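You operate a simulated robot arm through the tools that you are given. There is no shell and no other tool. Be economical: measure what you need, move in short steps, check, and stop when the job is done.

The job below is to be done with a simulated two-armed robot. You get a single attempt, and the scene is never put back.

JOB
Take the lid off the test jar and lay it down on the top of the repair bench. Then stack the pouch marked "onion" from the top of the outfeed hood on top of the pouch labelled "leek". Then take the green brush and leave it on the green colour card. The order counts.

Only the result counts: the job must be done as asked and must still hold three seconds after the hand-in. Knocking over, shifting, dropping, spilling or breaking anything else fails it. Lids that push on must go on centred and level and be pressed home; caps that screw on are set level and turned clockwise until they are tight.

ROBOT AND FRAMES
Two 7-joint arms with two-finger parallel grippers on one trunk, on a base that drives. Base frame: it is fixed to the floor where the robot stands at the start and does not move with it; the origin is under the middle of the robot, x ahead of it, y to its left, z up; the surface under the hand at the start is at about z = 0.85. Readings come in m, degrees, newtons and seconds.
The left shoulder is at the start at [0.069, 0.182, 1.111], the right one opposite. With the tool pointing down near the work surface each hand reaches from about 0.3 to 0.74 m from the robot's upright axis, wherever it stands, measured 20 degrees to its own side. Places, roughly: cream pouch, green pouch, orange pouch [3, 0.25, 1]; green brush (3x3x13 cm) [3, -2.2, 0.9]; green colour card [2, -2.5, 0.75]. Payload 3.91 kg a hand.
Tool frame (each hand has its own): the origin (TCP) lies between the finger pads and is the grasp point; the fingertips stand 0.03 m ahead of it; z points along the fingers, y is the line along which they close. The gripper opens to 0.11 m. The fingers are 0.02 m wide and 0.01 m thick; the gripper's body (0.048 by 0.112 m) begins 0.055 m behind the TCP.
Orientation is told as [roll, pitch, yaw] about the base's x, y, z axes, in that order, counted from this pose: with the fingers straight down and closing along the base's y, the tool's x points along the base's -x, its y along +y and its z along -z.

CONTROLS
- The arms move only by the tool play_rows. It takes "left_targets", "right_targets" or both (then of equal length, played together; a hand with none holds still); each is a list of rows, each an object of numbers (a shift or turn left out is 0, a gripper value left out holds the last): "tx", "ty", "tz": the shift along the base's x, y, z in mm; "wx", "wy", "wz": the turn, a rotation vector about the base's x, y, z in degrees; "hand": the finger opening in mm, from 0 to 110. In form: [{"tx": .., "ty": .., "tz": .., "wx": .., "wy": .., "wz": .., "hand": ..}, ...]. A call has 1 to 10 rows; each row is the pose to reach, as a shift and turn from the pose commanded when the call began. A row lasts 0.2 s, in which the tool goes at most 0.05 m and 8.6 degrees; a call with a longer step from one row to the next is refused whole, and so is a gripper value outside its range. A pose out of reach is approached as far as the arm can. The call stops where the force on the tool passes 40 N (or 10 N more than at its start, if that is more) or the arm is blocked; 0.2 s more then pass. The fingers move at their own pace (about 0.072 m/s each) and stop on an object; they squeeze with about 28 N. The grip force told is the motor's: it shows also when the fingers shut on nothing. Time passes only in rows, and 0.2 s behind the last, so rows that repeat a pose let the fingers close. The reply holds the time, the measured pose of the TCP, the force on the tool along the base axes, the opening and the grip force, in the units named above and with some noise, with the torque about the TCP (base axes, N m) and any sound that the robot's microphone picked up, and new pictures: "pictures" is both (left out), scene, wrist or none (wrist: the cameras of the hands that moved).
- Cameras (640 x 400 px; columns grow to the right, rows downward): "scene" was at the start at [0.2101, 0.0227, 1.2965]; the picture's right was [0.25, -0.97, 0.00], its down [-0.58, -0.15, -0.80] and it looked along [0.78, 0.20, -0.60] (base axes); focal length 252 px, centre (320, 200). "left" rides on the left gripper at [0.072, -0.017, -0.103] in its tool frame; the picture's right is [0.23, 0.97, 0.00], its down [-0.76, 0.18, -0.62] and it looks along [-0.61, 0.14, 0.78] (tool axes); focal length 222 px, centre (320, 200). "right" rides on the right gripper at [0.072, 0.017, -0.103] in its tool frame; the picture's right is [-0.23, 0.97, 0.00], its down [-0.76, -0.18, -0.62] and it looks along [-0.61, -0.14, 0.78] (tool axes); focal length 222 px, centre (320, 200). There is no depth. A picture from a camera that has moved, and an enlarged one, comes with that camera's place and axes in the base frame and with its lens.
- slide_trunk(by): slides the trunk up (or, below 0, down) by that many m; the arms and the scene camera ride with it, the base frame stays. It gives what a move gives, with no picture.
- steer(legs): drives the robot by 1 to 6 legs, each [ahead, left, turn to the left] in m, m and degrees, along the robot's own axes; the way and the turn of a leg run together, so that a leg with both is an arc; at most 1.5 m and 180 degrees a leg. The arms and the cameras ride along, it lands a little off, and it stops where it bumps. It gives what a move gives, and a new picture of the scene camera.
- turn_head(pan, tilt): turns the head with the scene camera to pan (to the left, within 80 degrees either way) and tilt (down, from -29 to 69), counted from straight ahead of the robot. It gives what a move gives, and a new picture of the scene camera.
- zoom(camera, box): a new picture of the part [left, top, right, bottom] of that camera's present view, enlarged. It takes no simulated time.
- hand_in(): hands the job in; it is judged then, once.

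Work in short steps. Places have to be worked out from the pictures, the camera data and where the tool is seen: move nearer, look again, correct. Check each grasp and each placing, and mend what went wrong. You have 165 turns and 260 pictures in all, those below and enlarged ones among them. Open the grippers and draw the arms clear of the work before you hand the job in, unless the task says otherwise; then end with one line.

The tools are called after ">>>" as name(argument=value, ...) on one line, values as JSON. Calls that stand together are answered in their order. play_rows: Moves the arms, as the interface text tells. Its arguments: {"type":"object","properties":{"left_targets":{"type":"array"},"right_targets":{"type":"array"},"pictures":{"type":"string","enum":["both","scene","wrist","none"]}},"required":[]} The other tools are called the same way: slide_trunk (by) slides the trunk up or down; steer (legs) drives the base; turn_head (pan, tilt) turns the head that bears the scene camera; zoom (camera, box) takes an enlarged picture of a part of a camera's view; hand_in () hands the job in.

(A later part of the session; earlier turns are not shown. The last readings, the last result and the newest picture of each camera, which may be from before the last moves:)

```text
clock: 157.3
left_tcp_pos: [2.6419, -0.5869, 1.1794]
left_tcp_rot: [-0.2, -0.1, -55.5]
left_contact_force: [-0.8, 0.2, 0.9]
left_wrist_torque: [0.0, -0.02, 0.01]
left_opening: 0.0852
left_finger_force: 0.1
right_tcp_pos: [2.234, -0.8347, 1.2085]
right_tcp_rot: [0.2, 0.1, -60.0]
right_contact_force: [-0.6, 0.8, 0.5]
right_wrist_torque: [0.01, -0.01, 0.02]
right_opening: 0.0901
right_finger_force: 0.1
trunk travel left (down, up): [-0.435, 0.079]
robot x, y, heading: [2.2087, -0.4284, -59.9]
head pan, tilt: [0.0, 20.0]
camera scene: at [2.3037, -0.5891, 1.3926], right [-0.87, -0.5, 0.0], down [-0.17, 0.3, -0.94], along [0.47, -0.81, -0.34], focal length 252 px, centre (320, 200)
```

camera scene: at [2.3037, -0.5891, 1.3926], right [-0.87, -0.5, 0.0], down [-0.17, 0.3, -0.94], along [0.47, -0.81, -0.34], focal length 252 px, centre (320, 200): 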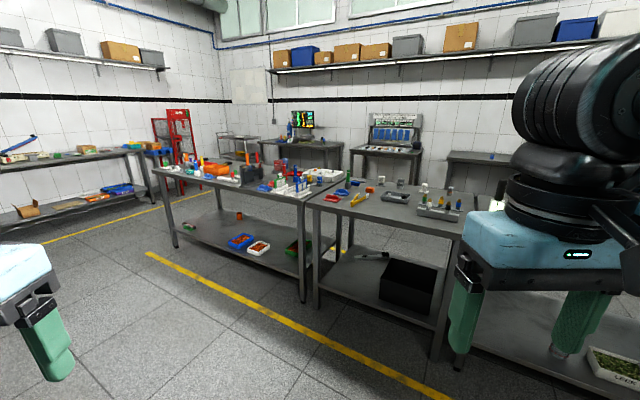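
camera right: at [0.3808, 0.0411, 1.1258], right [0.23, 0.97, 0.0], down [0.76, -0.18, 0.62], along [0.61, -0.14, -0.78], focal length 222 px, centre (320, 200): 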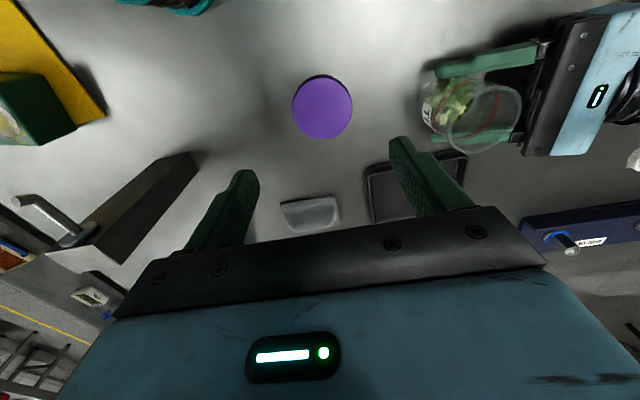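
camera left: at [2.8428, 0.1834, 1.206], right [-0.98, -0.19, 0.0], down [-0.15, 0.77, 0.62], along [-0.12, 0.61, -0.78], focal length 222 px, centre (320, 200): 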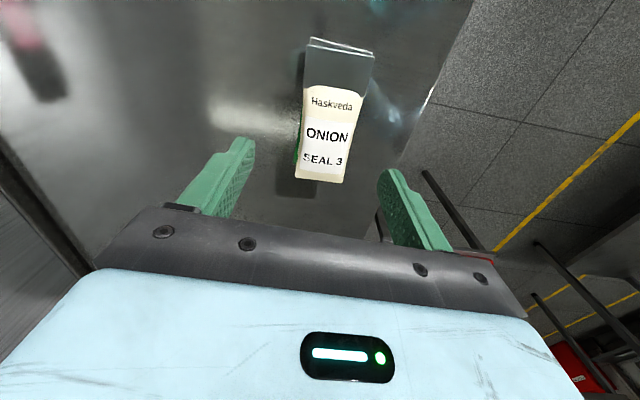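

I zoom in on the tables to find the green brush and the green colour card.

>>> zoom(camera="scene", box=[150, 150, 350, 230])

>>> zoom(camera="scene", box=[310, 160, 480, 240])

```text
3.20 times, centred on (250, 190) of scene
camera zoom: at [2.3037, -0.5891, 1.3926], right [-0.87, -0.5, 0.0], down [-0.17, 0.3, -0.94], along [0.47, -0.81, -0.34], focal length 807 px, centre (544, 232)
```

zoom: 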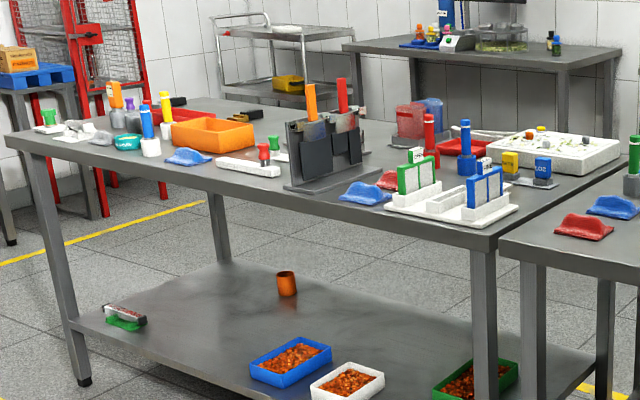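

```text
3.76 times, centred on (395, 200) of scene
camera zoom: at [2.3037, -0.5891, 1.3926], right [-0.87, -0.5, 0.0], down [-0.17, 0.3, -0.94], along [0.47, -0.81, -0.34], focal length 950 px, centre (38, 200)
```

zoom: 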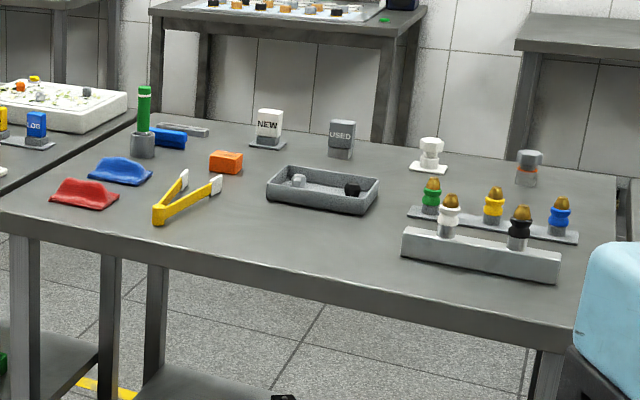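

The green brush looks like the green stick standing in a grey cup at about [3.0, -2.2]. I pan right to look for the card.

>>> turn_head(pan=-20, tilt=15)

>>> zoom(camera="scene", box=[320, 60, 400, 110])

```text
clock: 158.2
left_tcp_pos: [2.6428, -0.5872, 1.1795]
left_tcp_rot: [-0.1, 0.0, -55.6]
left_contact_force: [0.0, 0.3, -0.1]
left_wrist_torque: [0.0, -0.03, 0.01]
left_opening: 0.085
left_finger_force: 0.2
right_tcp_pos: [2.2331, -0.8337, 1.2081]
right_tcp_rot: [0.2, 0.1, -60.0]
right_contact_force: [0.4, 0.0, 0.2]
right_wrist_torque: [0.0, -0.02, 0.01]
right_opening: 0.0903
right_finger_force: 0.0
trunk travel left (down, up): [-0.435, 0.079]
robot x, y, heading: [2.2087, -0.425, -60.2]
head pan, tilt: [-20.0, 15.0]
camera scene: at [2.2734, -0.6004, 1.4008], right [-0.98, -0.17, 0.0], down [-0.04, 0.26, -0.97], along [0.17, -0.95, -0.26], focal length 252 px, centre (320, 200)
```

scene: 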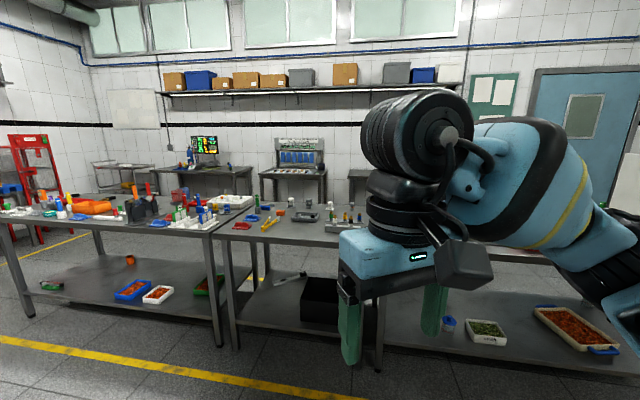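

```text
8.00 times, centred on (360, 85) of scene
camera zoom: at [2.2734, -0.6004, 1.4008], right [-0.98, -0.17, 0.0], down [-0.04, 0.26, -0.97], along [0.17, -0.95, -0.26], focal length 2018 px, centre (0, 1120)
```

zoom: 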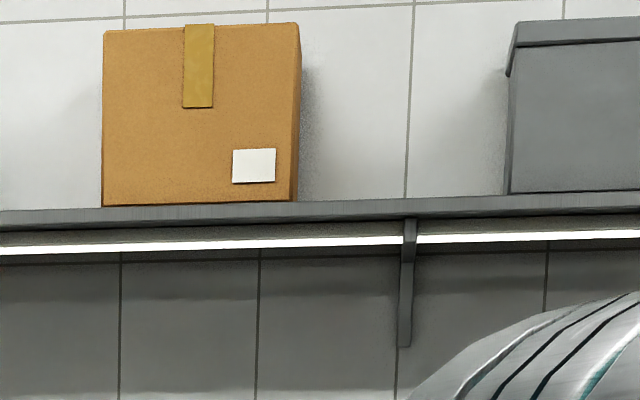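

I turn to face the tables (heading -90) and move closer.

>>> steer(legs=[[0, 0, -30], [0.75, 0.35, 0]])

>>> turn_head(pan=0, tilt=35)

```text
clock: 164.0
left_tcp_pos: [2.8357, -1.5382, 1.1786]
left_tcp_rot: [-0.1, 0.0, -86.8]
left_contact_force: [-0.1, 0.5, 0.2]
left_wrist_torque: [0.01, -0.02, -0.04]
left_opening: 0.0851
left_finger_force: 0.0
right_tcp_pos: [2.3573, -1.5377, 1.2063]
right_tcp_rot: [0.2, 0.1, -91.2]
right_contact_force: [-0.2, 0.7, -0.2]
right_wrist_torque: [-0.03, 0.02, -0.01]
right_opening: 0.0898
right_finger_force: 0.1
trunk travel left (down, up): [-0.435, 0.079]
robot x, y, heading: [2.5512, -1.1763, -91.3]
head pan, tilt: [-20.0, 15.0]
camera scene: at [2.5125, -1.3577, 1.4008], right [-0.93, 0.36, 0.0], down [0.09, 0.24, -0.97], along [-0.35, -0.9, -0.26], focal length 252 px, centre (320, 200)
```

scene: 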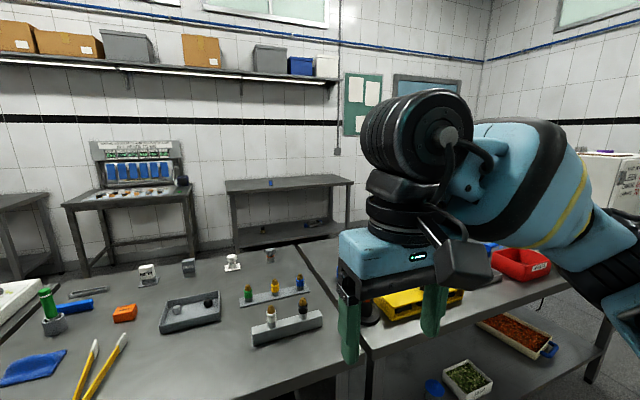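

```text
clock: 164.9
left_tcp_pos: [2.8344, -1.5383, 1.1786]
left_tcp_rot: [0.0, 0.0, -86.8]
left_contact_force: [0.2, -0.5, 0.4]
left_wrist_torque: [0.03, 0.05, 0.0]
left_opening: 0.0848
left_finger_force: 0.1
right_tcp_pos: [2.3568, -1.5385, 1.2071]
right_tcp_rot: [0.2, 0.0, -91.2]
right_contact_force: [-0.1, 0.0, -0.1]
right_wrist_torque: [0.03, -0.04, -0.02]
right_opening: 0.0899
right_finger_force: 0.1
trunk travel left (down, up): [-0.435, 0.079]
robot x, y, heading: [2.5503, -1.1749, -91.3]
head pan, tilt: [0.0, 35.0]
camera scene: at [2.5442, -1.3585, 1.3689], right [-1.0, 0.02, 0.0], down [0.01, 0.57, -0.82], along [-0.02, -0.82, -0.57], focal length 252 px, centre (320, 200)
```

scene: 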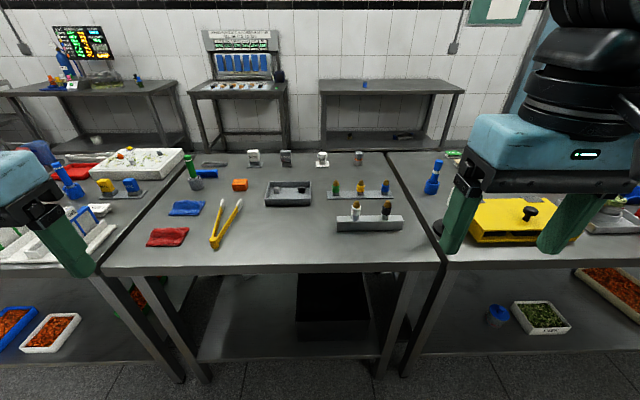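

The brush is at about [3.03, -2.25]. I zoom in on the right-hand table and on the brush.

>>> zoom(camera="scene", box=[370, 140, 640, 260])

>>> zoom(camera="scene", box=[150, 130, 290, 250])

>>> zoom(camera="right", box=[0, 0, 640, 240])

```text
2.37 times, centred on (505, 200) of scene
camera zoom: at [2.5442, -1.3585, 1.3689], right [-1.0, 0.02, 0.0], down [0.01, 0.57, -0.82], along [-0.02, -0.82, -0.57], focal length 598 px, centre (-118, 200)
```

zoom: 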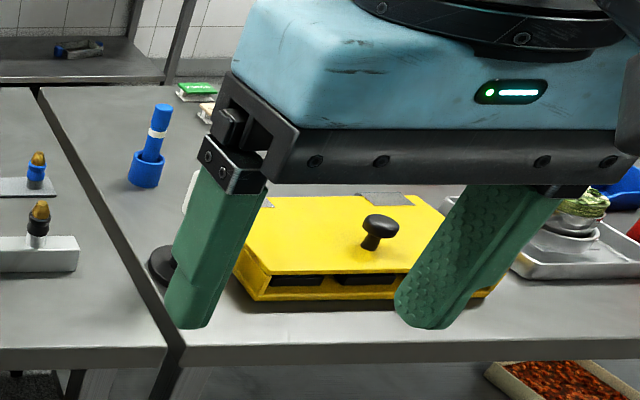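

```text
3.33 times, centred on (220, 190) of scene
camera zoom: at [2.5442, -1.3585, 1.3689], right [-1.0, 0.02, 0.0], down [0.01, 0.57, -0.82], along [-0.02, -0.82, -0.57], focal length 841 px, centre (653, 233)
```

zoom: 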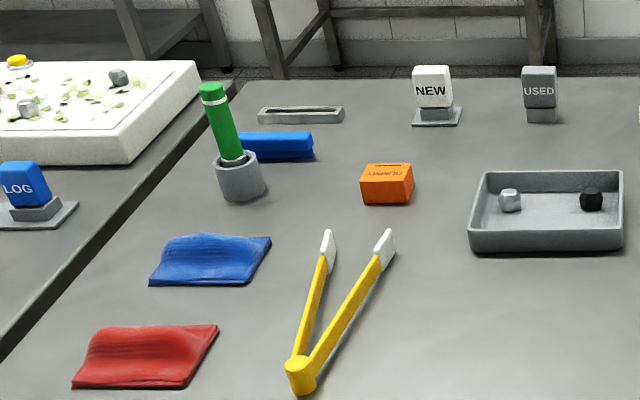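

```text
1.00 times, centred on (320, 120) of right (not enlarged: the box is as wide or as high as the picture)
camera zoom: at [2.3756, -1.4662, 1.3117], right [0.97, -0.25, 0.0], down [-0.2, -0.76, 0.62], along [-0.15, -0.6, -0.78], focal length 222 px, centre (320, 280)
```

zoom: 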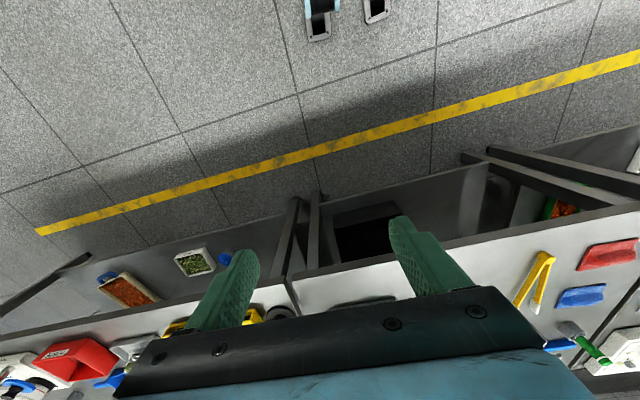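

The brush stands upright in a grey cup at about [3.0, -2.2], with its handle top near z 0.983. The green card is at the back of the right-hand table, at about [2.0, -2.25]. I'll grip the handle with the left hand tipped 70° forward, so I drive to about [2.77, -1.42] first.

>>> steer(legs=[[0.24, 0.22, 1.3]])

>>> turn_head(pan=15, tilt=35)

>>> zoom(camera="scene", box=[240, 120, 400, 240])

```text
clock: 167.5
left_tcp_pos: [3.0626, -1.7813, 1.1791]
left_tcp_rot: [0.0, 0.0, -86.3]
left_contact_force: [1.1, 0.4, 0.2]
left_wrist_torque: [0.01, 0.02, 0.03]
left_opening: 0.085
left_finger_force: 0.1
right_tcp_pos: [2.5854, -1.7844, 1.2072]
right_tcp_rot: [0.2, 0.1, -90.7]
right_contact_force: [0.3, -0.1, 0.2]
right_wrist_torque: [-0.02, 0.01, 0.01]
right_opening: 0.0899
right_finger_force: 0.0
trunk travel left (down, up): [-0.435, 0.079]
robot x, y, heading: [2.7699, -1.4223, -90.5]
head pan, tilt: [0.0, 35.0]
camera scene: at [2.7707, -1.6032, 1.3688], right [-1.0, 0.01, 0.0], down [0.01, 0.57, -0.82], along [-0.01, -0.82, -0.57], focal length 252 px, centre (320, 200)
```

scene: 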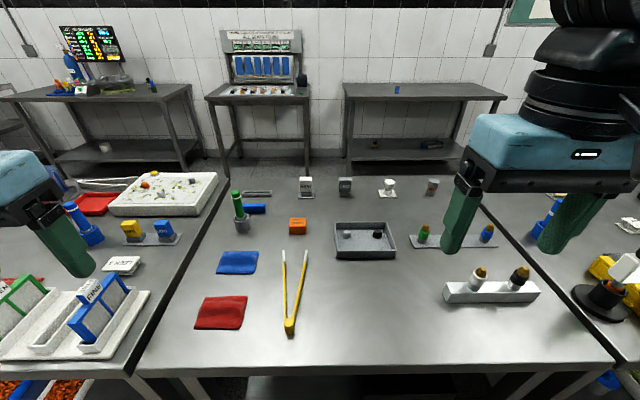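

```text
clock: 168.3
left_tcp_pos: [3.0629, -1.7804, 1.1802]
left_tcp_rot: [0.0, 0.0, -86.2]
left_contact_force: [0.8, 0.0, -1.0]
left_wrist_torque: [-0.03, 0.0, -0.02]
left_opening: 0.0849
left_finger_force: 0.1
right_tcp_pos: [2.5861, -1.7829, 1.2079]
right_tcp_rot: [0.2, 0.2, -90.8]
right_contact_force: [-0.1, -0.4, -0.5]
right_wrist_torque: [0.02, -0.02, 0.0]
right_opening: 0.0901
right_finger_force: 0.1
trunk travel left (down, up): [-0.435, 0.079]
robot x, y, heading: [2.7717, -1.4219, -90.8]
head pan, tilt: [15.0, 35.0]
camera scene: at [2.7934, -1.6005, 1.3688], right [-0.97, -0.24, 0.0], down [-0.14, 0.56, -0.82], along [0.2, -0.79, -0.57], focal length 252 px, centre (320, 200)
```

scene: 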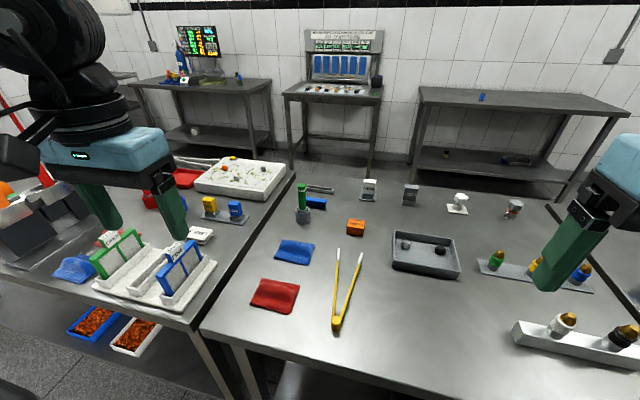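

```text
3.33 times, centred on (320, 180) of scene
camera zoom: at [2.7934, -1.6005, 1.3688], right [-0.97, -0.24, 0.0], down [-0.14, 0.56, -0.82], along [0.2, -0.79, -0.57], focal length 841 px, centre (320, 267)
```

zoom: 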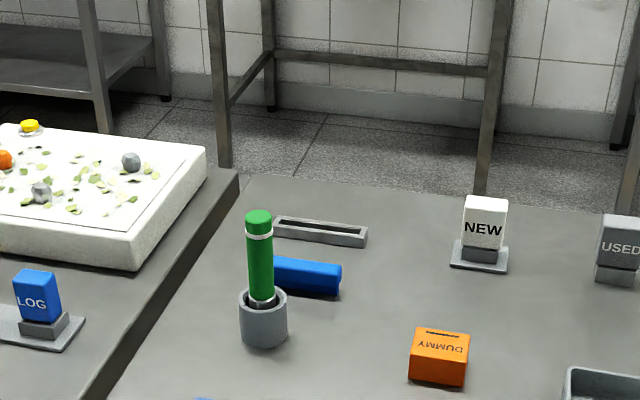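

The handle top triangulates to about [3.006, -2.213, 0.973], and the handle is about 24 mm thick. I tip the left hand 70° forward (pointing -y) while moving to a staging point in front of and above the brush.

>>> play_rows(left_targets=[{"wx": -7, "wy": -0.23, "wz": -0.33, "tx": -6, "ty": -12, "tz": 0, "hand": 60}, {"wx": -14, "wy": -0.46, "wz": -0.66, "tx": -12, "ty": -25, "tz": 0}, {"wx": -21, "wy": -0.7, "wz": -1, "tx": -18, "ty": -40, "tz": 0}, {"wx": -28, "wy": -0.92, "wz": -1.3, "tx": -24, "ty": -60, "tz": -5}, {"wx": -35, "wy": -1.15, "wz": -1.65, "tx": -30, "ty": -80, "tz": -15}, {"wx": -42, "wy": -1.4, "wz": -2, "tx": -36, "ty": -100, "tz": -25}, {"wx": -49, "wy": -1.6, "wz": -2.3, "tx": -42, "ty": -120, "tz": -35}, {"wx": -56, "wy": -1.85, "wz": -2.65, "tx": -47, "ty": -140, "tz": -50}, {"wx": -63, "wy": -2.1, "wz": -3, "tx": -52, "ty": -155, "tz": -65}, {"wx": -70, "wy": -2.3, "wz": -3.3, "tx": -57, "ty": -170, "tz": -80}])

```text
clock: 170.5
left_tcp_pos: [3.0044, -1.9523, 1.0976]
left_tcp_rot: [0.0, -70.1, -90.0]
left_contact_force: [1.1, -0.6, 0.0]
left_wrist_torque: [-0.02, -0.01, 0.0]
left_opening: 0.0599
left_finger_force: 0.0
right_tcp_pos: [2.586, -1.7853, 1.2067]
right_tcp_rot: [0.3, 0.1, -90.7]
right_contact_force: [-0.4, -0.4, 0.0]
right_wrist_torque: [0.01, -0.03, 0.01]
right_opening: 0.09
right_finger_force: 0.0
trunk travel left (down, up): [-0.435, 0.079]
robot x, y, heading: [2.7739, -1.4191, -90.9]
head pan, tilt: [15.0, 35.0]
camera scene: at [2.7934, -1.6016, 1.3686], right [-0.97, -0.25, 0.0], down [-0.14, 0.56, -0.82], along [0.2, -0.79, -0.57], focal length 252 px, centre (320, 200)
camera left: at [2.9889, -1.8296, 1.0654], right [0.97, 0.08, -0.21], down [0.18, 0.32, 0.93], along [0.14, -0.94, 0.3], focal length 222 px, centre (320, 200)
```

scene: 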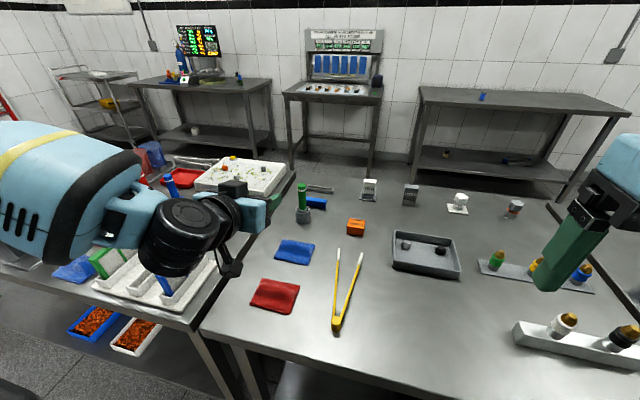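
left: 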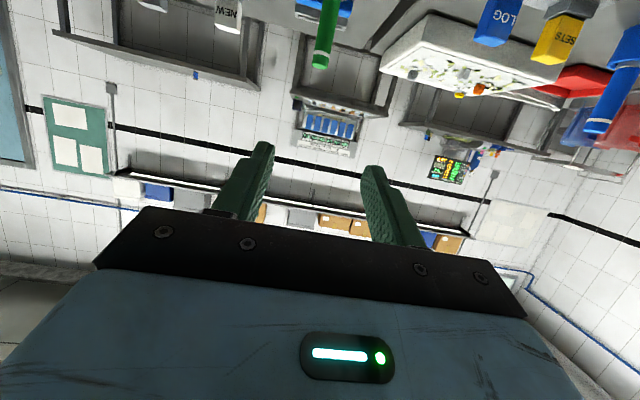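

The left forearm would come down near the blue frame on the left rack, whose top is at about z 0.99. The right arm is safer, since its elbow stays over the low items. I un-tip the left hand and shift the base left.

>>> play_rows(left_targets=[{"wx": 7, "wy": 0.23, "wz": 0.33, "tx": 5, "ty": 15, "tz": 15}, {"wx": 14, "wy": 0.46, "wz": 0.66, "tx": 10, "ty": 30, "tz": 30}, {"wx": 21, "wy": 0.7, "wz": 1, "tx": 15, "ty": 50, "tz": 45}, {"wx": 28, "wy": 0.92, "wz": 1.3, "tx": 20, "ty": 70, "tz": 55}, {"wx": 35, "wy": 1.15, "wz": 1.65, "tx": 26, "ty": 90, "tz": 65}, {"wx": 42, "wy": 1.4, "wz": 2, "tx": 32, "ty": 110, "tz": 75}, {"wx": 49, "wy": 1.6, "wz": 2.3, "tx": 38, "ty": 130, "tz": 85}, {"wx": 56, "wy": 1.85, "wz": 2.65, "tx": 44, "ty": 145, "tz": 95}, {"wx": 63, "wy": 2.1, "wz": 3, "tx": 50, "ty": 158, "tz": 105}, {"wx": 70, "wy": 2.3, "wz": 3.3, "tx": 57, "ty": 170, "tz": 115}], pictures="none")

>>> steer(legs=[[0, 0.42, 0]])

```text
clock: 172.7
left_tcp_pos: [3.0631, -1.7807, 1.2155]
left_tcp_rot: [0.0, 0.2, -86.3]
left_contact_force: [-0.2, 0.6, -0.4]
left_wrist_torque: [-0.01, 0.02, 0.0]
left_opening: 0.06
left_finger_force: 0.1
right_tcp_pos: [2.5855, -1.7847, 1.2079]
right_tcp_rot: [0.2, 0.0, -90.7]
right_contact_force: [-1.1, -1.3, 0.5]
right_wrist_torque: [-0.02, 0.01, 0.0]
right_opening: 0.0899
right_finger_force: 0.0
trunk travel left (down, up): [-0.435, 0.079]
robot x, y, heading: [2.7713, -1.4217, -91.0]
head pan, tilt: [15.0, 35.0]
```

```text
clock: 176.7
left_tcp_pos: [3.4634, -1.788, 1.2156]
left_tcp_rot: [0.0, 0.0, -86.4]
left_contact_force: [0.5, 0.0, 0.6]
left_wrist_torque: [0.03, 0.0, 0.01]
left_opening: 0.0601
left_finger_force: 0.0
right_tcp_pos: [2.9842, -1.7902, 1.2078]
right_tcp_rot: [0.1, 0.1, -90.8]
right_contact_force: [0.2, 0.4, 0.3]
right_wrist_torque: [0.02, 0.0, 0.01]
right_opening: 0.0899
right_finger_force: 0.1
trunk travel left (down, up): [-0.435, 0.079]
robot x, y, heading: [3.1713, -1.4309, -91.0]
head pan, tilt: [15.0, 35.0]
camera scene: at [3.1931, -1.6065, 1.3688], right [-0.97, -0.24, 0.0], down [-0.14, 0.56, -0.82], along [0.2, -0.79, -0.57], focal length 252 px, centre (320, 200)
```

scene: 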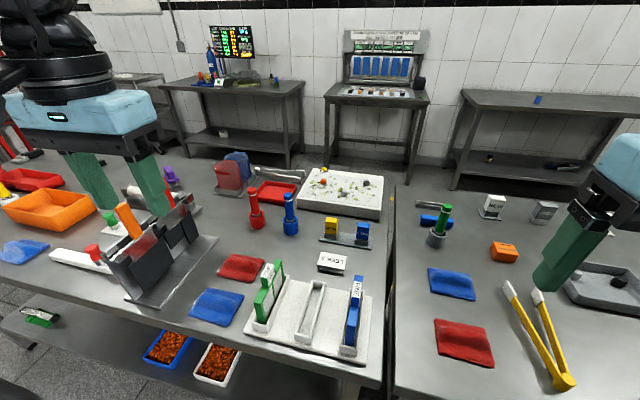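

Now the right hand is roughly in line with the brush. I tip it 70° forward toward a staging point.

>>> play_rows(right_targets=[{"wx": -7, "tx": 2, "ty": -15, "hand": 60}, {"wx": -14, "tx": 3, "ty": -35}, {"wx": -21, "tx": 5, "ty": -55}, {"wx": -28, "tx": 6, "ty": -75, "tz": -10}, {"wx": -35, "tx": 8, "ty": -95, "tz": -20}, {"wx": -42, "tx": 9, "ty": -115, "tz": -35}, {"wx": -49, "tx": 11, "ty": -135, "tz": -50}, {"wx": -56, "tx": 13, "ty": -155, "tz": -65}, {"wx": -63, "tx": 14, "ty": -175, "tz": -85}, {"wx": -70, "tx": 16, "ty": -200, "tz": -105}])

```text
clock: 178.9
left_tcp_pos: [3.4623, -1.7888, 1.2153]
left_tcp_rot: [0.0, 0.2, -86.5]
left_contact_force: [0.0, -0.5, -1.2]
left_wrist_torque: [0.04, 0.05, 0.02]
left_opening: 0.0603
left_finger_force: 0.1
right_tcp_pos: [3.0017, -1.9888, 1.104]
right_tcp_rot: [2.6, -69.9, -92.4]
right_contact_force: [1.0, 0.4, 0.2]
right_wrist_torque: [-0.03, -0.02, -0.03]
right_opening: 0.06
right_finger_force: 0.1
trunk travel left (down, up): [-0.435, 0.079]
robot x, y, heading: [3.1743, -1.4283, -90.8]
head pan, tilt: [15.0, 35.0]
camera scene: at [3.193, -1.6072, 1.3687], right [-0.97, -0.24, 0.0], down [-0.14, 0.56, -0.82], along [0.2, -0.79, -0.57], focal length 252 px, centre (320, 200)
camera right: at [3.0187, -1.8665, 1.0719], right [0.97, -0.08, 0.23], down [-0.19, 0.33, 0.93], along [-0.15, -0.94, 0.3], focal length 222 px, centre (320, 200)
```

scene: 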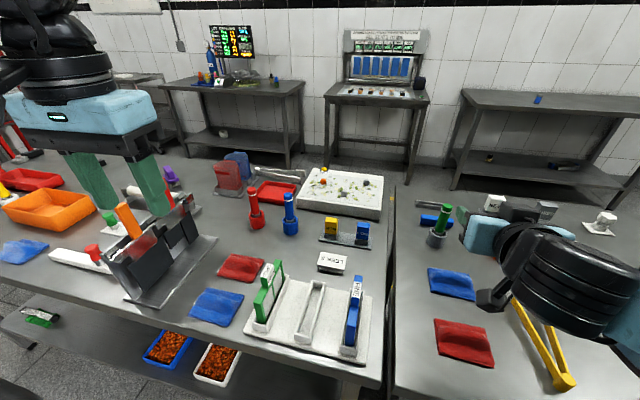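
right: 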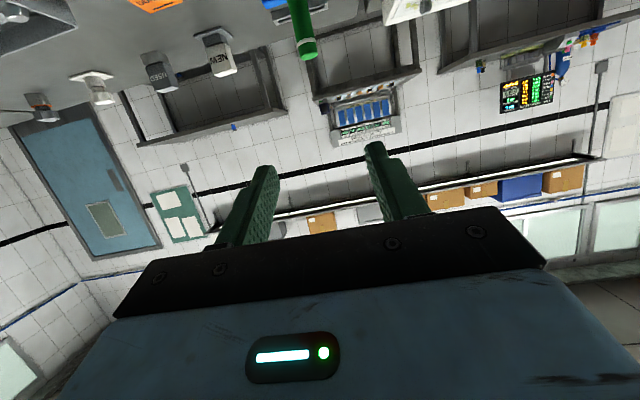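

Both cameras agree on the brush at about [2.998, -2.212], with its top at z 0.975. I advance to just in front of the handle.

>>> play_rows(right_targets=[{"tx": -1, "ty": -25, "tz": -25}, {"tx": -2, "ty": -50, "tz": -50}, {"tx": -3, "ty": -75, "tz": -75}, {"tx": -4, "ty": -100, "tz": -100}, {"tx": -4, "ty": -125, "tz": -130}, {"tx": -4, "ty": -130, "tz": -149}, {"tx": -4, "ty": -130, "tz": -149}])

>>> zoom(camera="scene", box=[380, 180, 540, 300])

```text
clock: 180.5
left_tcp_pos: [3.4608, -1.7868, 1.2163]
left_tcp_rot: [-0.1, -0.1, -86.5]
left_contact_force: [0.0, 0.2, 1.0]
left_wrist_torque: [0.0, -0.02, 0.04]
left_opening: 0.06
left_finger_force: 0.1
right_tcp_pos: [2.9988, -2.0624, 1.0284]
right_tcp_rot: [2.6, -69.9, -92.5]
right_contact_force: [0.3, -0.8, 0.4]
right_wrist_torque: [-0.04, 0.02, 0.01]
right_opening: 0.0597
right_finger_force: 0.0
right hand out of reach, approached as far as the arm can: row 4, 5, 6, 7
trunk travel left (down, up): [-0.435, 0.079]
robot x, y, heading: [3.1729, -1.4283, -90.9]
head pan, tilt: [15.0, 35.0]
camera scene: at [3.1929, -1.6065, 1.3688], right [-0.97, -0.24, 0.0], down [-0.14, 0.56, -0.82], along [0.2, -0.79, -0.57], focal length 252 px, centre (320, 200)
camera right: at [3.0162, -1.9413, 0.9962], right [0.97, -0.08, 0.23], down [-0.19, 0.32, 0.93], along [-0.15, -0.94, 0.3], focal length 222 px, centre (320, 200)
```

scene: 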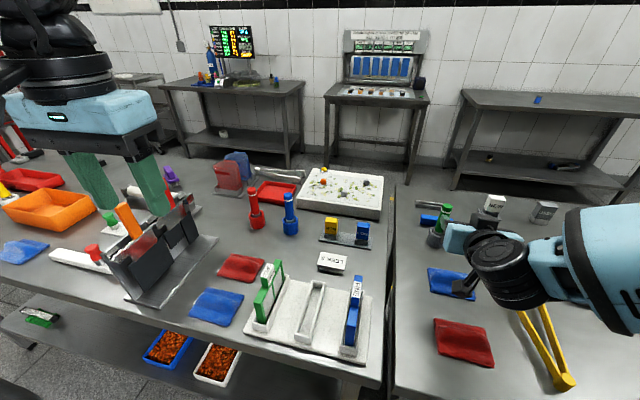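
right: 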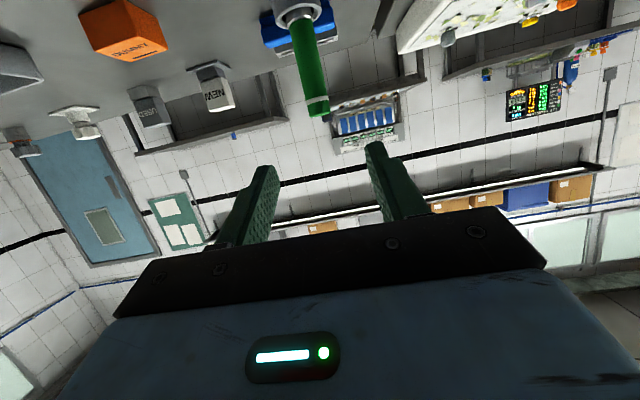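

```text
3.33 times, centred on (460, 240) of scene
camera zoom: at [3.1929, -1.6065, 1.3688], right [-0.97, -0.24, 0.0], down [-0.14, 0.56, -0.82], along [0.2, -0.79, -0.57], focal length 841 px, centre (-147, 67)
```

zoom: 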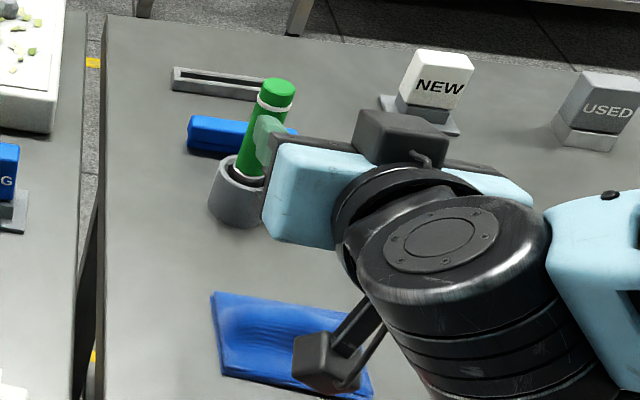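

The reach ends here because the trunk is high for this pose. I raise the left hand so it stays clear, then lower the trunk by 0.07 m.

>>> play_rows(left_targets=[{"tz": 40}, {"tz": 80}], right_targets=[{"ty": 10}, {"ty": 20, "tz": 5}], pictures="none")

>>> slide_trunk(by=-0.07)

>>> play_rows(right_targets=[{"ty": -15, "tz": 0}, {"ty": -30, "tz": 0}, {"ty": -50}, {"ty": -65}, {"ty": -80}])

```text
clock: 181.1
left_tcp_pos: [3.4607, -1.7854, 1.2976]
left_tcp_rot: [-0.1, 0.1, -86.6]
left_contact_force: [-0.6, 0.1, 0.6]
left_wrist_torque: [0.02, 0.04, 0.01]
left_opening: 0.06
left_finger_force: 0.0
right_tcp_pos: [2.9948, -2.0386, 1.0347]
right_tcp_rot: [2.8, -69.9, -92.8]
right_contact_force: [0.2, -0.2, -0.4]
right_wrist_torque: [0.03, -0.01, 0.04]
right_opening: 0.0598
right_finger_force: 0.1
trunk travel left (down, up): [-0.435, 0.079]
robot x, y, heading: [3.1729, -1.4261, -90.8]
head pan, tilt: [15.0, 35.0]
```

```text
clock: 182.2
left_tcp_pos: [3.4621, -1.7853, 1.2247]
left_tcp_rot: [0.0, -0.1, -86.4]
left_contact_force: [-0.2, -0.8, 0.7]
left_wrist_torque: [-0.02, 0.01, 0.02]
left_opening: 0.06
left_finger_force: 0.1
right_tcp_pos: [2.9953, -2.0376, 0.9682]
right_tcp_rot: [2.5, -70.0, -92.5]
right_contact_force: [0.0, 0.2, -1.0]
right_wrist_torque: [-0.01, -0.02, 0.03]
right_opening: 0.0599
right_finger_force: 0.1
trunk travel left (down, up): [-0.365, 0.149]
robot x, y, heading: [3.1693, -1.4267, -91.2]
head pan, tilt: [15.0, 35.0]
```

```text
clock: 183.4
left_tcp_pos: [3.4628, -1.7882, 1.2247]
left_tcp_rot: [0.0, 0.1, -86.5]
left_contact_force: [0.7, -0.3, 0.3]
left_wrist_torque: [-0.01, 0.01, -0.02]
left_opening: 0.06
left_finger_force: 0.1
right_tcp_pos: [2.993, -2.1193, 0.9671]
right_tcp_rot: [2.5, -70.0, -92.3]
right_contact_force: [-0.5, -0.9, 0.5]
right_wrist_torque: [0.01, -0.02, -0.02]
right_opening: 0.0598
right_finger_force: 0.1
trunk travel left (down, up): [-0.365, 0.149]
robot x, y, heading: [3.1746, -1.4274, -90.8]
head pan, tilt: [15.0, 35.0]
camera scene: at [3.1925, -1.6391, 1.2883], right [-0.97, -0.24, 0.0], down [-0.14, 0.56, -0.82], along [0.2, -0.79, -0.57], focal length 252 px, centre (320, 200)
camera right: at [3.0113, -1.9965, 0.9356], right [0.97, -0.08, 0.23], down [-0.19, 0.32, 0.93], along [-0.15, -0.94, 0.3], focal length 222 px, centre (320, 200)
```

scene: 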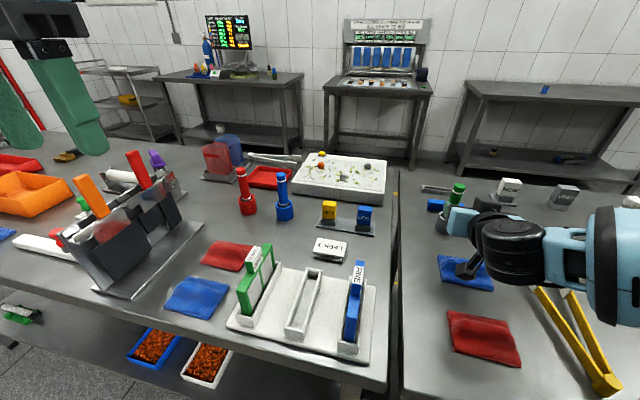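
right: 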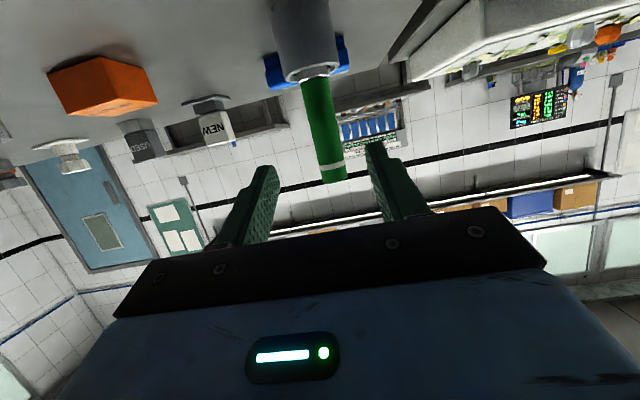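

The brush is centred between the fingers. I advance the last 90 mm around the handle and go slightly lower.

>>> play_rows(right_targets=[{"ty": -20, "tz": -4}, {"ty": -40, "tz": -8}, {"ty": -60, "tz": -10}, {"ty": -78, "tz": -10}, {"ty": -90, "tz": -10}, {"ty": -90, "tz": -10}])

>>> zoom(camera="scene", box=[400, 160, 520, 260])

```text
clock: 184.8
left_tcp_pos: [3.4627, -1.7874, 1.226]
left_tcp_rot: [0.0, 0.0, -86.5]
left_contact_force: [0.0, -0.2, 0.6]
left_wrist_torque: [-0.03, -0.02, -0.01]
left_opening: 0.0599
left_finger_force: 0.1
right_tcp_pos: [2.995, -2.2082, 0.9564]
right_tcp_rot: [2.5, -69.9, -92.5]
right_contact_force: [0.9, 0.0, -0.1]
right_wrist_torque: [0.0, 0.0, 0.02]
right_opening: 0.0599
right_finger_force: 0.0
trunk travel left (down, up): [-0.365, 0.149]
robot x, y, heading: [3.1684, -1.4259, -90.7]
head pan, tilt: [15.0, 35.0]
camera scene: at [3.1925, -1.6386, 1.2884], right [-0.97, -0.24, 0.0], down [-0.14, 0.56, -0.82], along [0.2, -0.79, -0.57], focal length 252 px, centre (320, 200)
camera right: at [3.0125, -2.0864, 0.9249], right [0.97, -0.08, 0.23], down [-0.19, 0.32, 0.93], along [-0.15, -0.94, 0.3], focal length 222 px, centre (320, 200)
```

scene: 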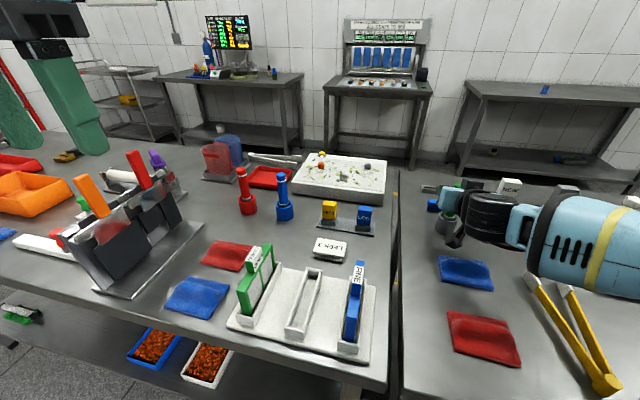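
right: 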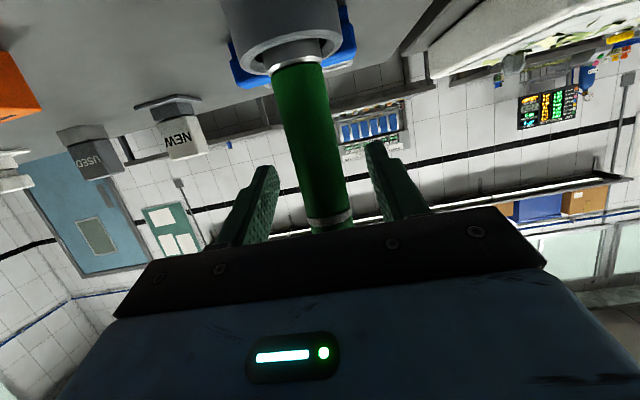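

```text
4.00 times, centred on (460, 210) of scene
camera zoom: at [3.1925, -1.6386, 1.2884], right [-0.97, -0.24, 0.0], down [-0.14, 0.56, -0.82], along [0.2, -0.79, -0.57], focal length 1009 px, centre (-240, 160)
```

zoom: 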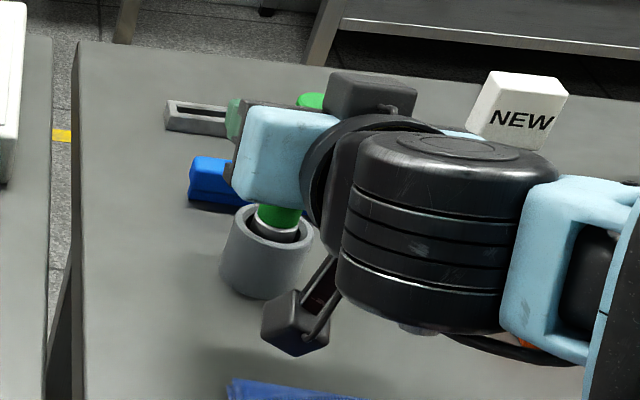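

The handle is between the pads at about TCP depth. I close.

>>> play_rows(right_targets=[{"hand": 40}, {"hand": 25}, {"hand": 15}, {"hand": 15}, {"hand": 15}], pictures="wrist")

```text
clock: 186.0
left_tcp_pos: [3.4628, -1.7874, 1.2252]
left_tcp_rot: [0.0, -0.1, -86.5]
left_contact_force: [-1.0, -0.1, -0.1]
left_wrist_torque: [0.02, 0.03, 0.03]
left_opening: 0.0596
left_finger_force: 0.0
right_tcp_pos: [2.9948, -2.2083, 0.9562]
right_tcp_rot: [2.5, -70.0, -92.5]
right_contact_force: [-0.5, -0.5, -0.3]
right_wrist_torque: [-0.03, 0.02, 0.02]
right_opening: 0.0202
right_finger_force: 28.0
trunk travel left (down, up): [-0.365, 0.149]
robot x, y, heading: [3.1731, -1.4269, -91.0]
head pan, tilt: [15.0, 35.0]
camera right: at [3.0126, -2.0863, 0.9249], right [0.97, -0.08, 0.23], down [-0.19, 0.32, 0.93], along [-0.15, -0.94, 0.3], focal length 222 px, centre (320, 200)
```

right: 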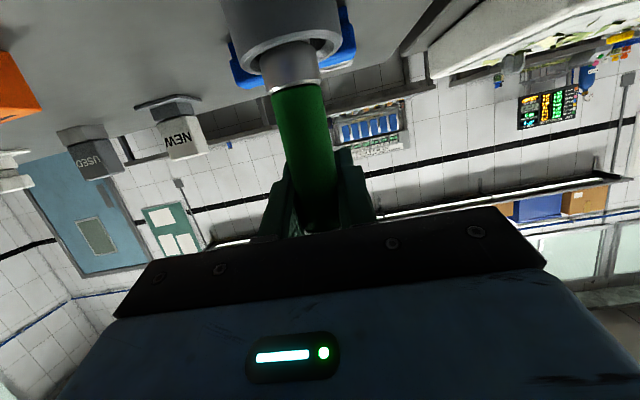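

Gripped at 20 mm. I lift straight up out of the cup.

>>> play_rows(right_targets=[{"tz": 10}, {"tz": 25}, {"tz": 40}, {"tz": 60}, {"tz": 80}, {"tz": 100}, {"tz": 100}])

```text
clock: 187.6
left_tcp_pos: [3.4625, -1.788, 1.2268]
left_tcp_rot: [0.1, 0.0, -86.6]
left_contact_force: [-0.6, -0.9, -0.4]
left_wrist_torque: [-0.02, 0.04, 0.01]
left_opening: 0.0599
left_finger_force: 0.1
right_tcp_pos: [2.9941, -2.2081, 1.0562]
right_tcp_rot: [2.5, -69.9, -92.5]
right_contact_force: [-0.3, 0.1, -0.7]
right_wrist_torque: [0.02, -0.04, 0.05]
right_opening: 0.0203
right_finger_force: 28.1
trunk travel left (down, up): [-0.365, 0.149]
robot x, y, heading: [3.1716, -1.4251, -90.7]
head pan, tilt: [15.0, 35.0]
camera scene: at [3.1925, -1.6389, 1.2883], right [-0.97, -0.24, 0.0], down [-0.14, 0.56, -0.82], along [0.2, -0.79, -0.57], focal length 252 px, centre (320, 200)
camera right: at [3.0113, -2.086, 1.0248], right [0.97, -0.08, 0.23], down [-0.19, 0.32, 0.93], along [-0.15, -0.94, 0.3], focal length 222 px, centre (320, 200)
```

scene: 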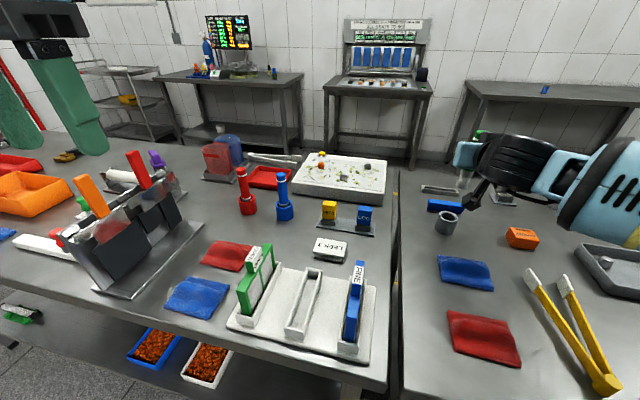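
right: 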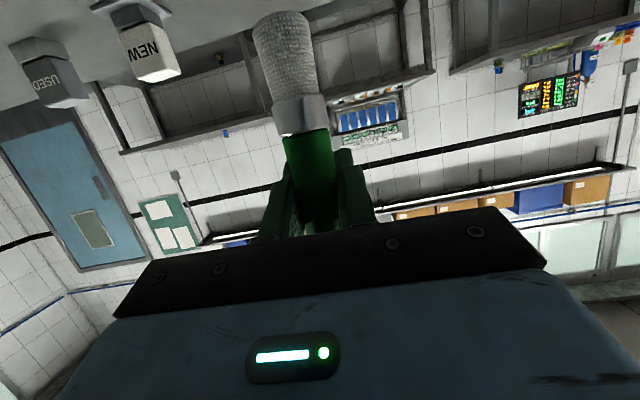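

The brush is out of the cup. I draw it up and back toward the robot while un-tipping the hand.

>>> play_rows(right_targets=[{"tz": 30, "ty": 10}, {"tz": 60, "ty": 30}, {"tz": 90, "ty": 60, "wx": 7}, {"tz": 115, "ty": 100, "wx": 15}, {"tz": 130, "ty": 140, "wx": 23}, {"tz": 140, "ty": 180, "wx": 31}, {"tz": 150, "ty": 220, "wx": 39}, {"tz": 160, "ty": 260, "wx": 47}, {"tz": 165, "ty": 300, "wx": 55}, {"tz": 170, "ty": 340, "wx": 63}])

```text
clock: 189.8
left_tcp_pos: [3.462, -1.7862, 1.2266]
left_tcp_rot: [0.0, 0.0, -86.4]
left_contact_force: [0.1, 0.0, -1.2]
left_wrist_torque: [0.01, 0.01, 0.0]
left_opening: 0.06
left_finger_force: 0.0
right_tcp_pos: [2.9956, -1.8637, 1.2265]
right_tcp_rot: [0.3, -6.9, -90.8]
right_contact_force: [-0.4, 0.2, 0.5]
right_wrist_torque: [-0.02, 0.05, -0.01]
right_opening: 0.0223
right_finger_force: 28.2
trunk travel left (down, up): [-0.365, 0.149]
robot x, y, heading: [3.1722, -1.4248, -90.9]
head pan, tilt: [15.0, 35.0]
camera scene: at [3.1925, -1.6378, 1.2885], right [-0.97, -0.24, 0.0], down [-0.14, 0.56, -0.82], along [0.2, -0.8, -0.57], focal length 252 px, centre (320, 200)
camera right: at [3.0139, -1.7797, 1.3212], right [0.97, -0.24, 0.03], down [-0.19, -0.68, 0.71], along [-0.15, -0.69, -0.7], focal length 222 px, centre (320, 200)
```

scene: 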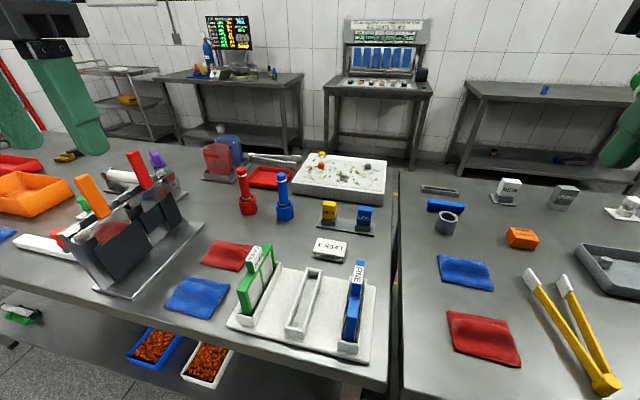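
right: 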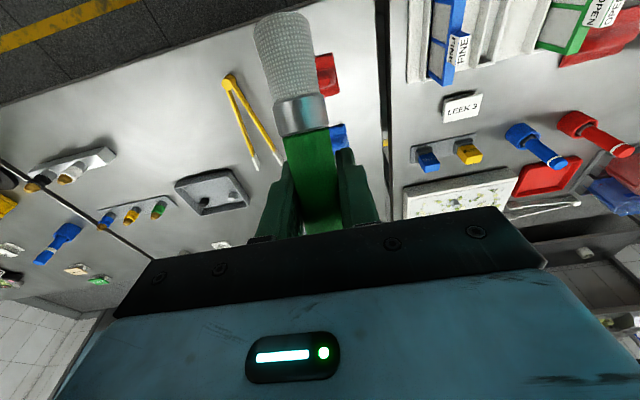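

The brush is secure. The green card lies toward the back of the right-hand table, at roughly [1.9, -2.4]. I drive right along the tables to look at it.

>>> steer(legs=[[0, -1.02, 0]])

>>> turn_head(pan=-10, tilt=35)

```text
clock: 199.2
left_tcp_pos: [2.4199, -1.7645, 1.2256]
left_tcp_rot: [0.0, 0.0, -88.0]
left_contact_force: [0.4, -0.4, 0.6]
left_wrist_torque: [-0.02, 0.03, 0.04]
left_opening: 0.0601
left_finger_force: 0.0
right_tcp_pos: [1.9527, -1.8288, 1.2252]
right_tcp_rot: [0.1, -7.0, -92.4]
right_contact_force: [0.3, 0.5, -0.8]
right_wrist_torque: [0.0, -0.04, 0.01]
right_opening: 0.0219
right_finger_force: 27.8
trunk travel left (down, up): [-0.365, 0.149]
robot x, y, heading: [2.1439, -1.3958, -92.8]
head pan, tilt: [15.0, 35.0]
camera scene: at [2.1557, -1.6078, 1.2884], right [-0.98, -0.22, 0.0], down [-0.12, 0.56, -0.82], along [0.18, -0.8, -0.57], focal length 252 px, centre (320, 200)
```

scene: 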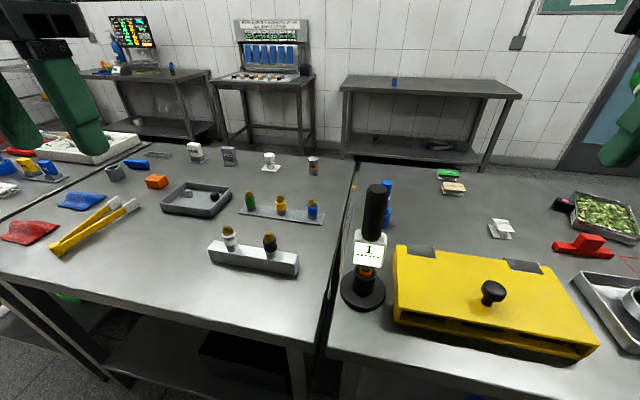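

```text
clock: 200.1
left_tcp_pos: [2.4213, -1.7635, 1.2253]
left_tcp_rot: [0.0, 0.1, -88.1]
left_contact_force: [0.3, -0.2, -0.1]
left_wrist_torque: [0.01, -0.03, 0.01]
left_opening: 0.0598
left_finger_force: 0.1
right_tcp_pos: [1.9537, -1.8288, 1.2265]
right_tcp_rot: [0.3, -6.8, -92.4]
right_contact_force: [1.1, 0.2, -0.1]
right_wrist_torque: [0.02, 0.02, -0.02]
right_opening: 0.0222
right_finger_force: 28.0
trunk travel left (down, up): [-0.365, 0.149]
robot x, y, heading: [2.1458, -1.3962, -92.8]
head pan, tilt: [-10.0, 35.0]
camera scene: at [2.1177, -1.6078, 1.2884], right [-0.98, 0.22, 0.0], down [0.12, 0.56, -0.82], along [-0.18, -0.8, -0.57], focal length 252 px, centre (320, 200)
```

scene: 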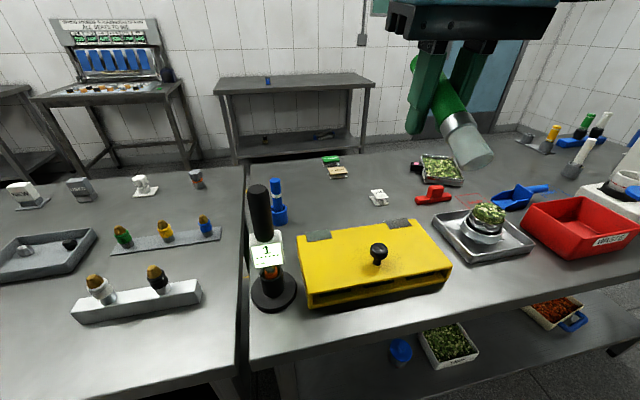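

>>> zoom(camera="scene", box=[260, 140, 400, 220])

>>> zoom(camera="scene", box=[480, 100, 640, 200])

```text
4.57 times, centred on (330, 180) of scene
camera zoom: at [2.1177, -1.6078, 1.2884], right [-0.98, 0.22, 0.0], down [0.12, 0.56, -0.82], along [-0.18, -0.8, -0.57], focal length 1153 px, centre (274, 291)
```

zoom: 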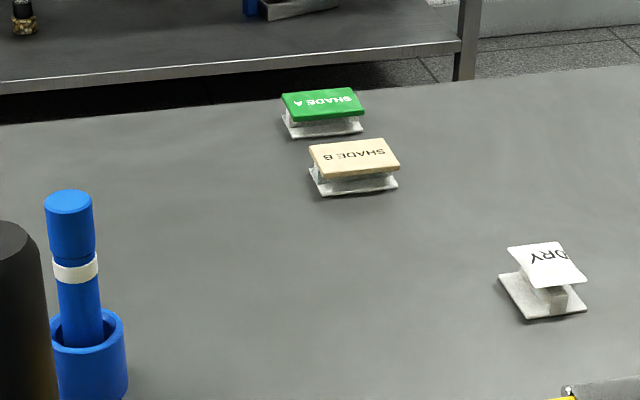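

```text
4.00 times, centred on (560, 150) of scene
camera zoom: at [2.1177, -1.6078, 1.2884], right [-0.98, 0.22, 0.0], down [0.12, 0.56, -0.82], along [-0.18, -0.8, -0.57], focal length 1009 px, centre (-640, 400)
```

zoom: 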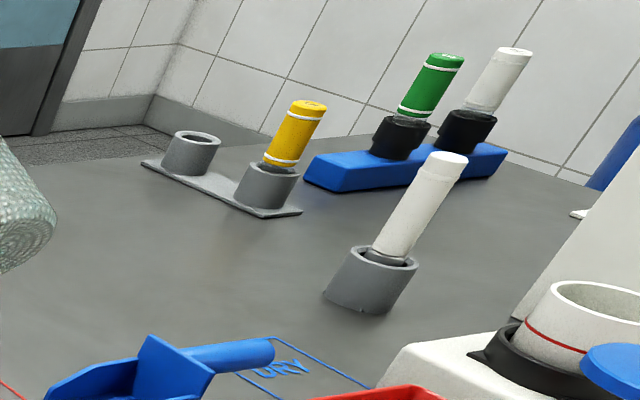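

The green "SHADE A" card at about [1.88, -2.47] is the green colour card. The brush I hold came from the given place. I move 0.14 m closer to the table and get a better view of the card.

>>> steer(legs=[[0.14, 0, 2.5]])

>>> zoom(camera="scene", box=[280, 130, 380, 200])

```text
clock: 201.4
left_tcp_pos: [2.4333, -1.8896, 1.2265]
left_tcp_rot: [0.0, 0.0, -85.6]
left_contact_force: [-0.2, -0.3, -0.1]
left_wrist_torque: [0.04, -0.01, 0.01]
left_opening: 0.0601
left_finger_force: 0.1
right_tcp_pos: [1.9693, -1.9734, 1.2274]
right_tcp_rot: [0.2, -7.0, -90.1]
right_contact_force: [0.7, 0.1, -0.6]
right_wrist_torque: [0.0, -0.03, 0.02]
right_opening: 0.0221
right_finger_force: 28.2
trunk travel left (down, up): [-0.365, 0.149]
robot x, y, heading: [2.1363, -1.5324, -89.9]
head pan, tilt: [-10.0, 35.0]
camera scene: at [2.1237, -1.7471, 1.2884], right [-0.98, 0.18, 0.0], down [0.1, 0.56, -0.82], along [-0.14, -0.81, -0.57], focal length 252 px, centre (320, 200)
```

scene: 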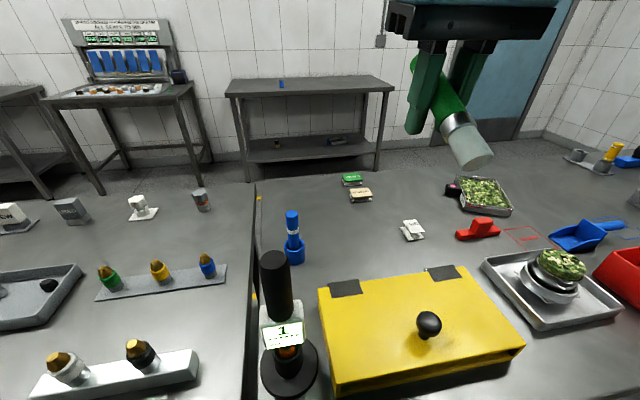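

```text
5.71 times, centred on (330, 165) of scene
camera zoom: at [2.1237, -1.7471, 1.2884], right [-0.98, 0.18, 0.0], down [0.1, 0.56, -0.82], along [-0.14, -0.81, -0.57], focal length 1441 px, centre (263, 400)
```

zoom: 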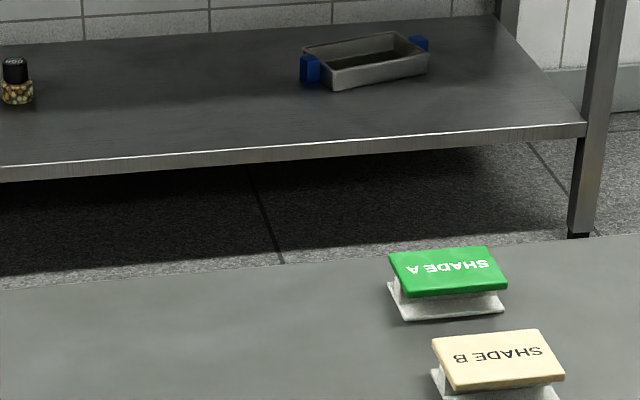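

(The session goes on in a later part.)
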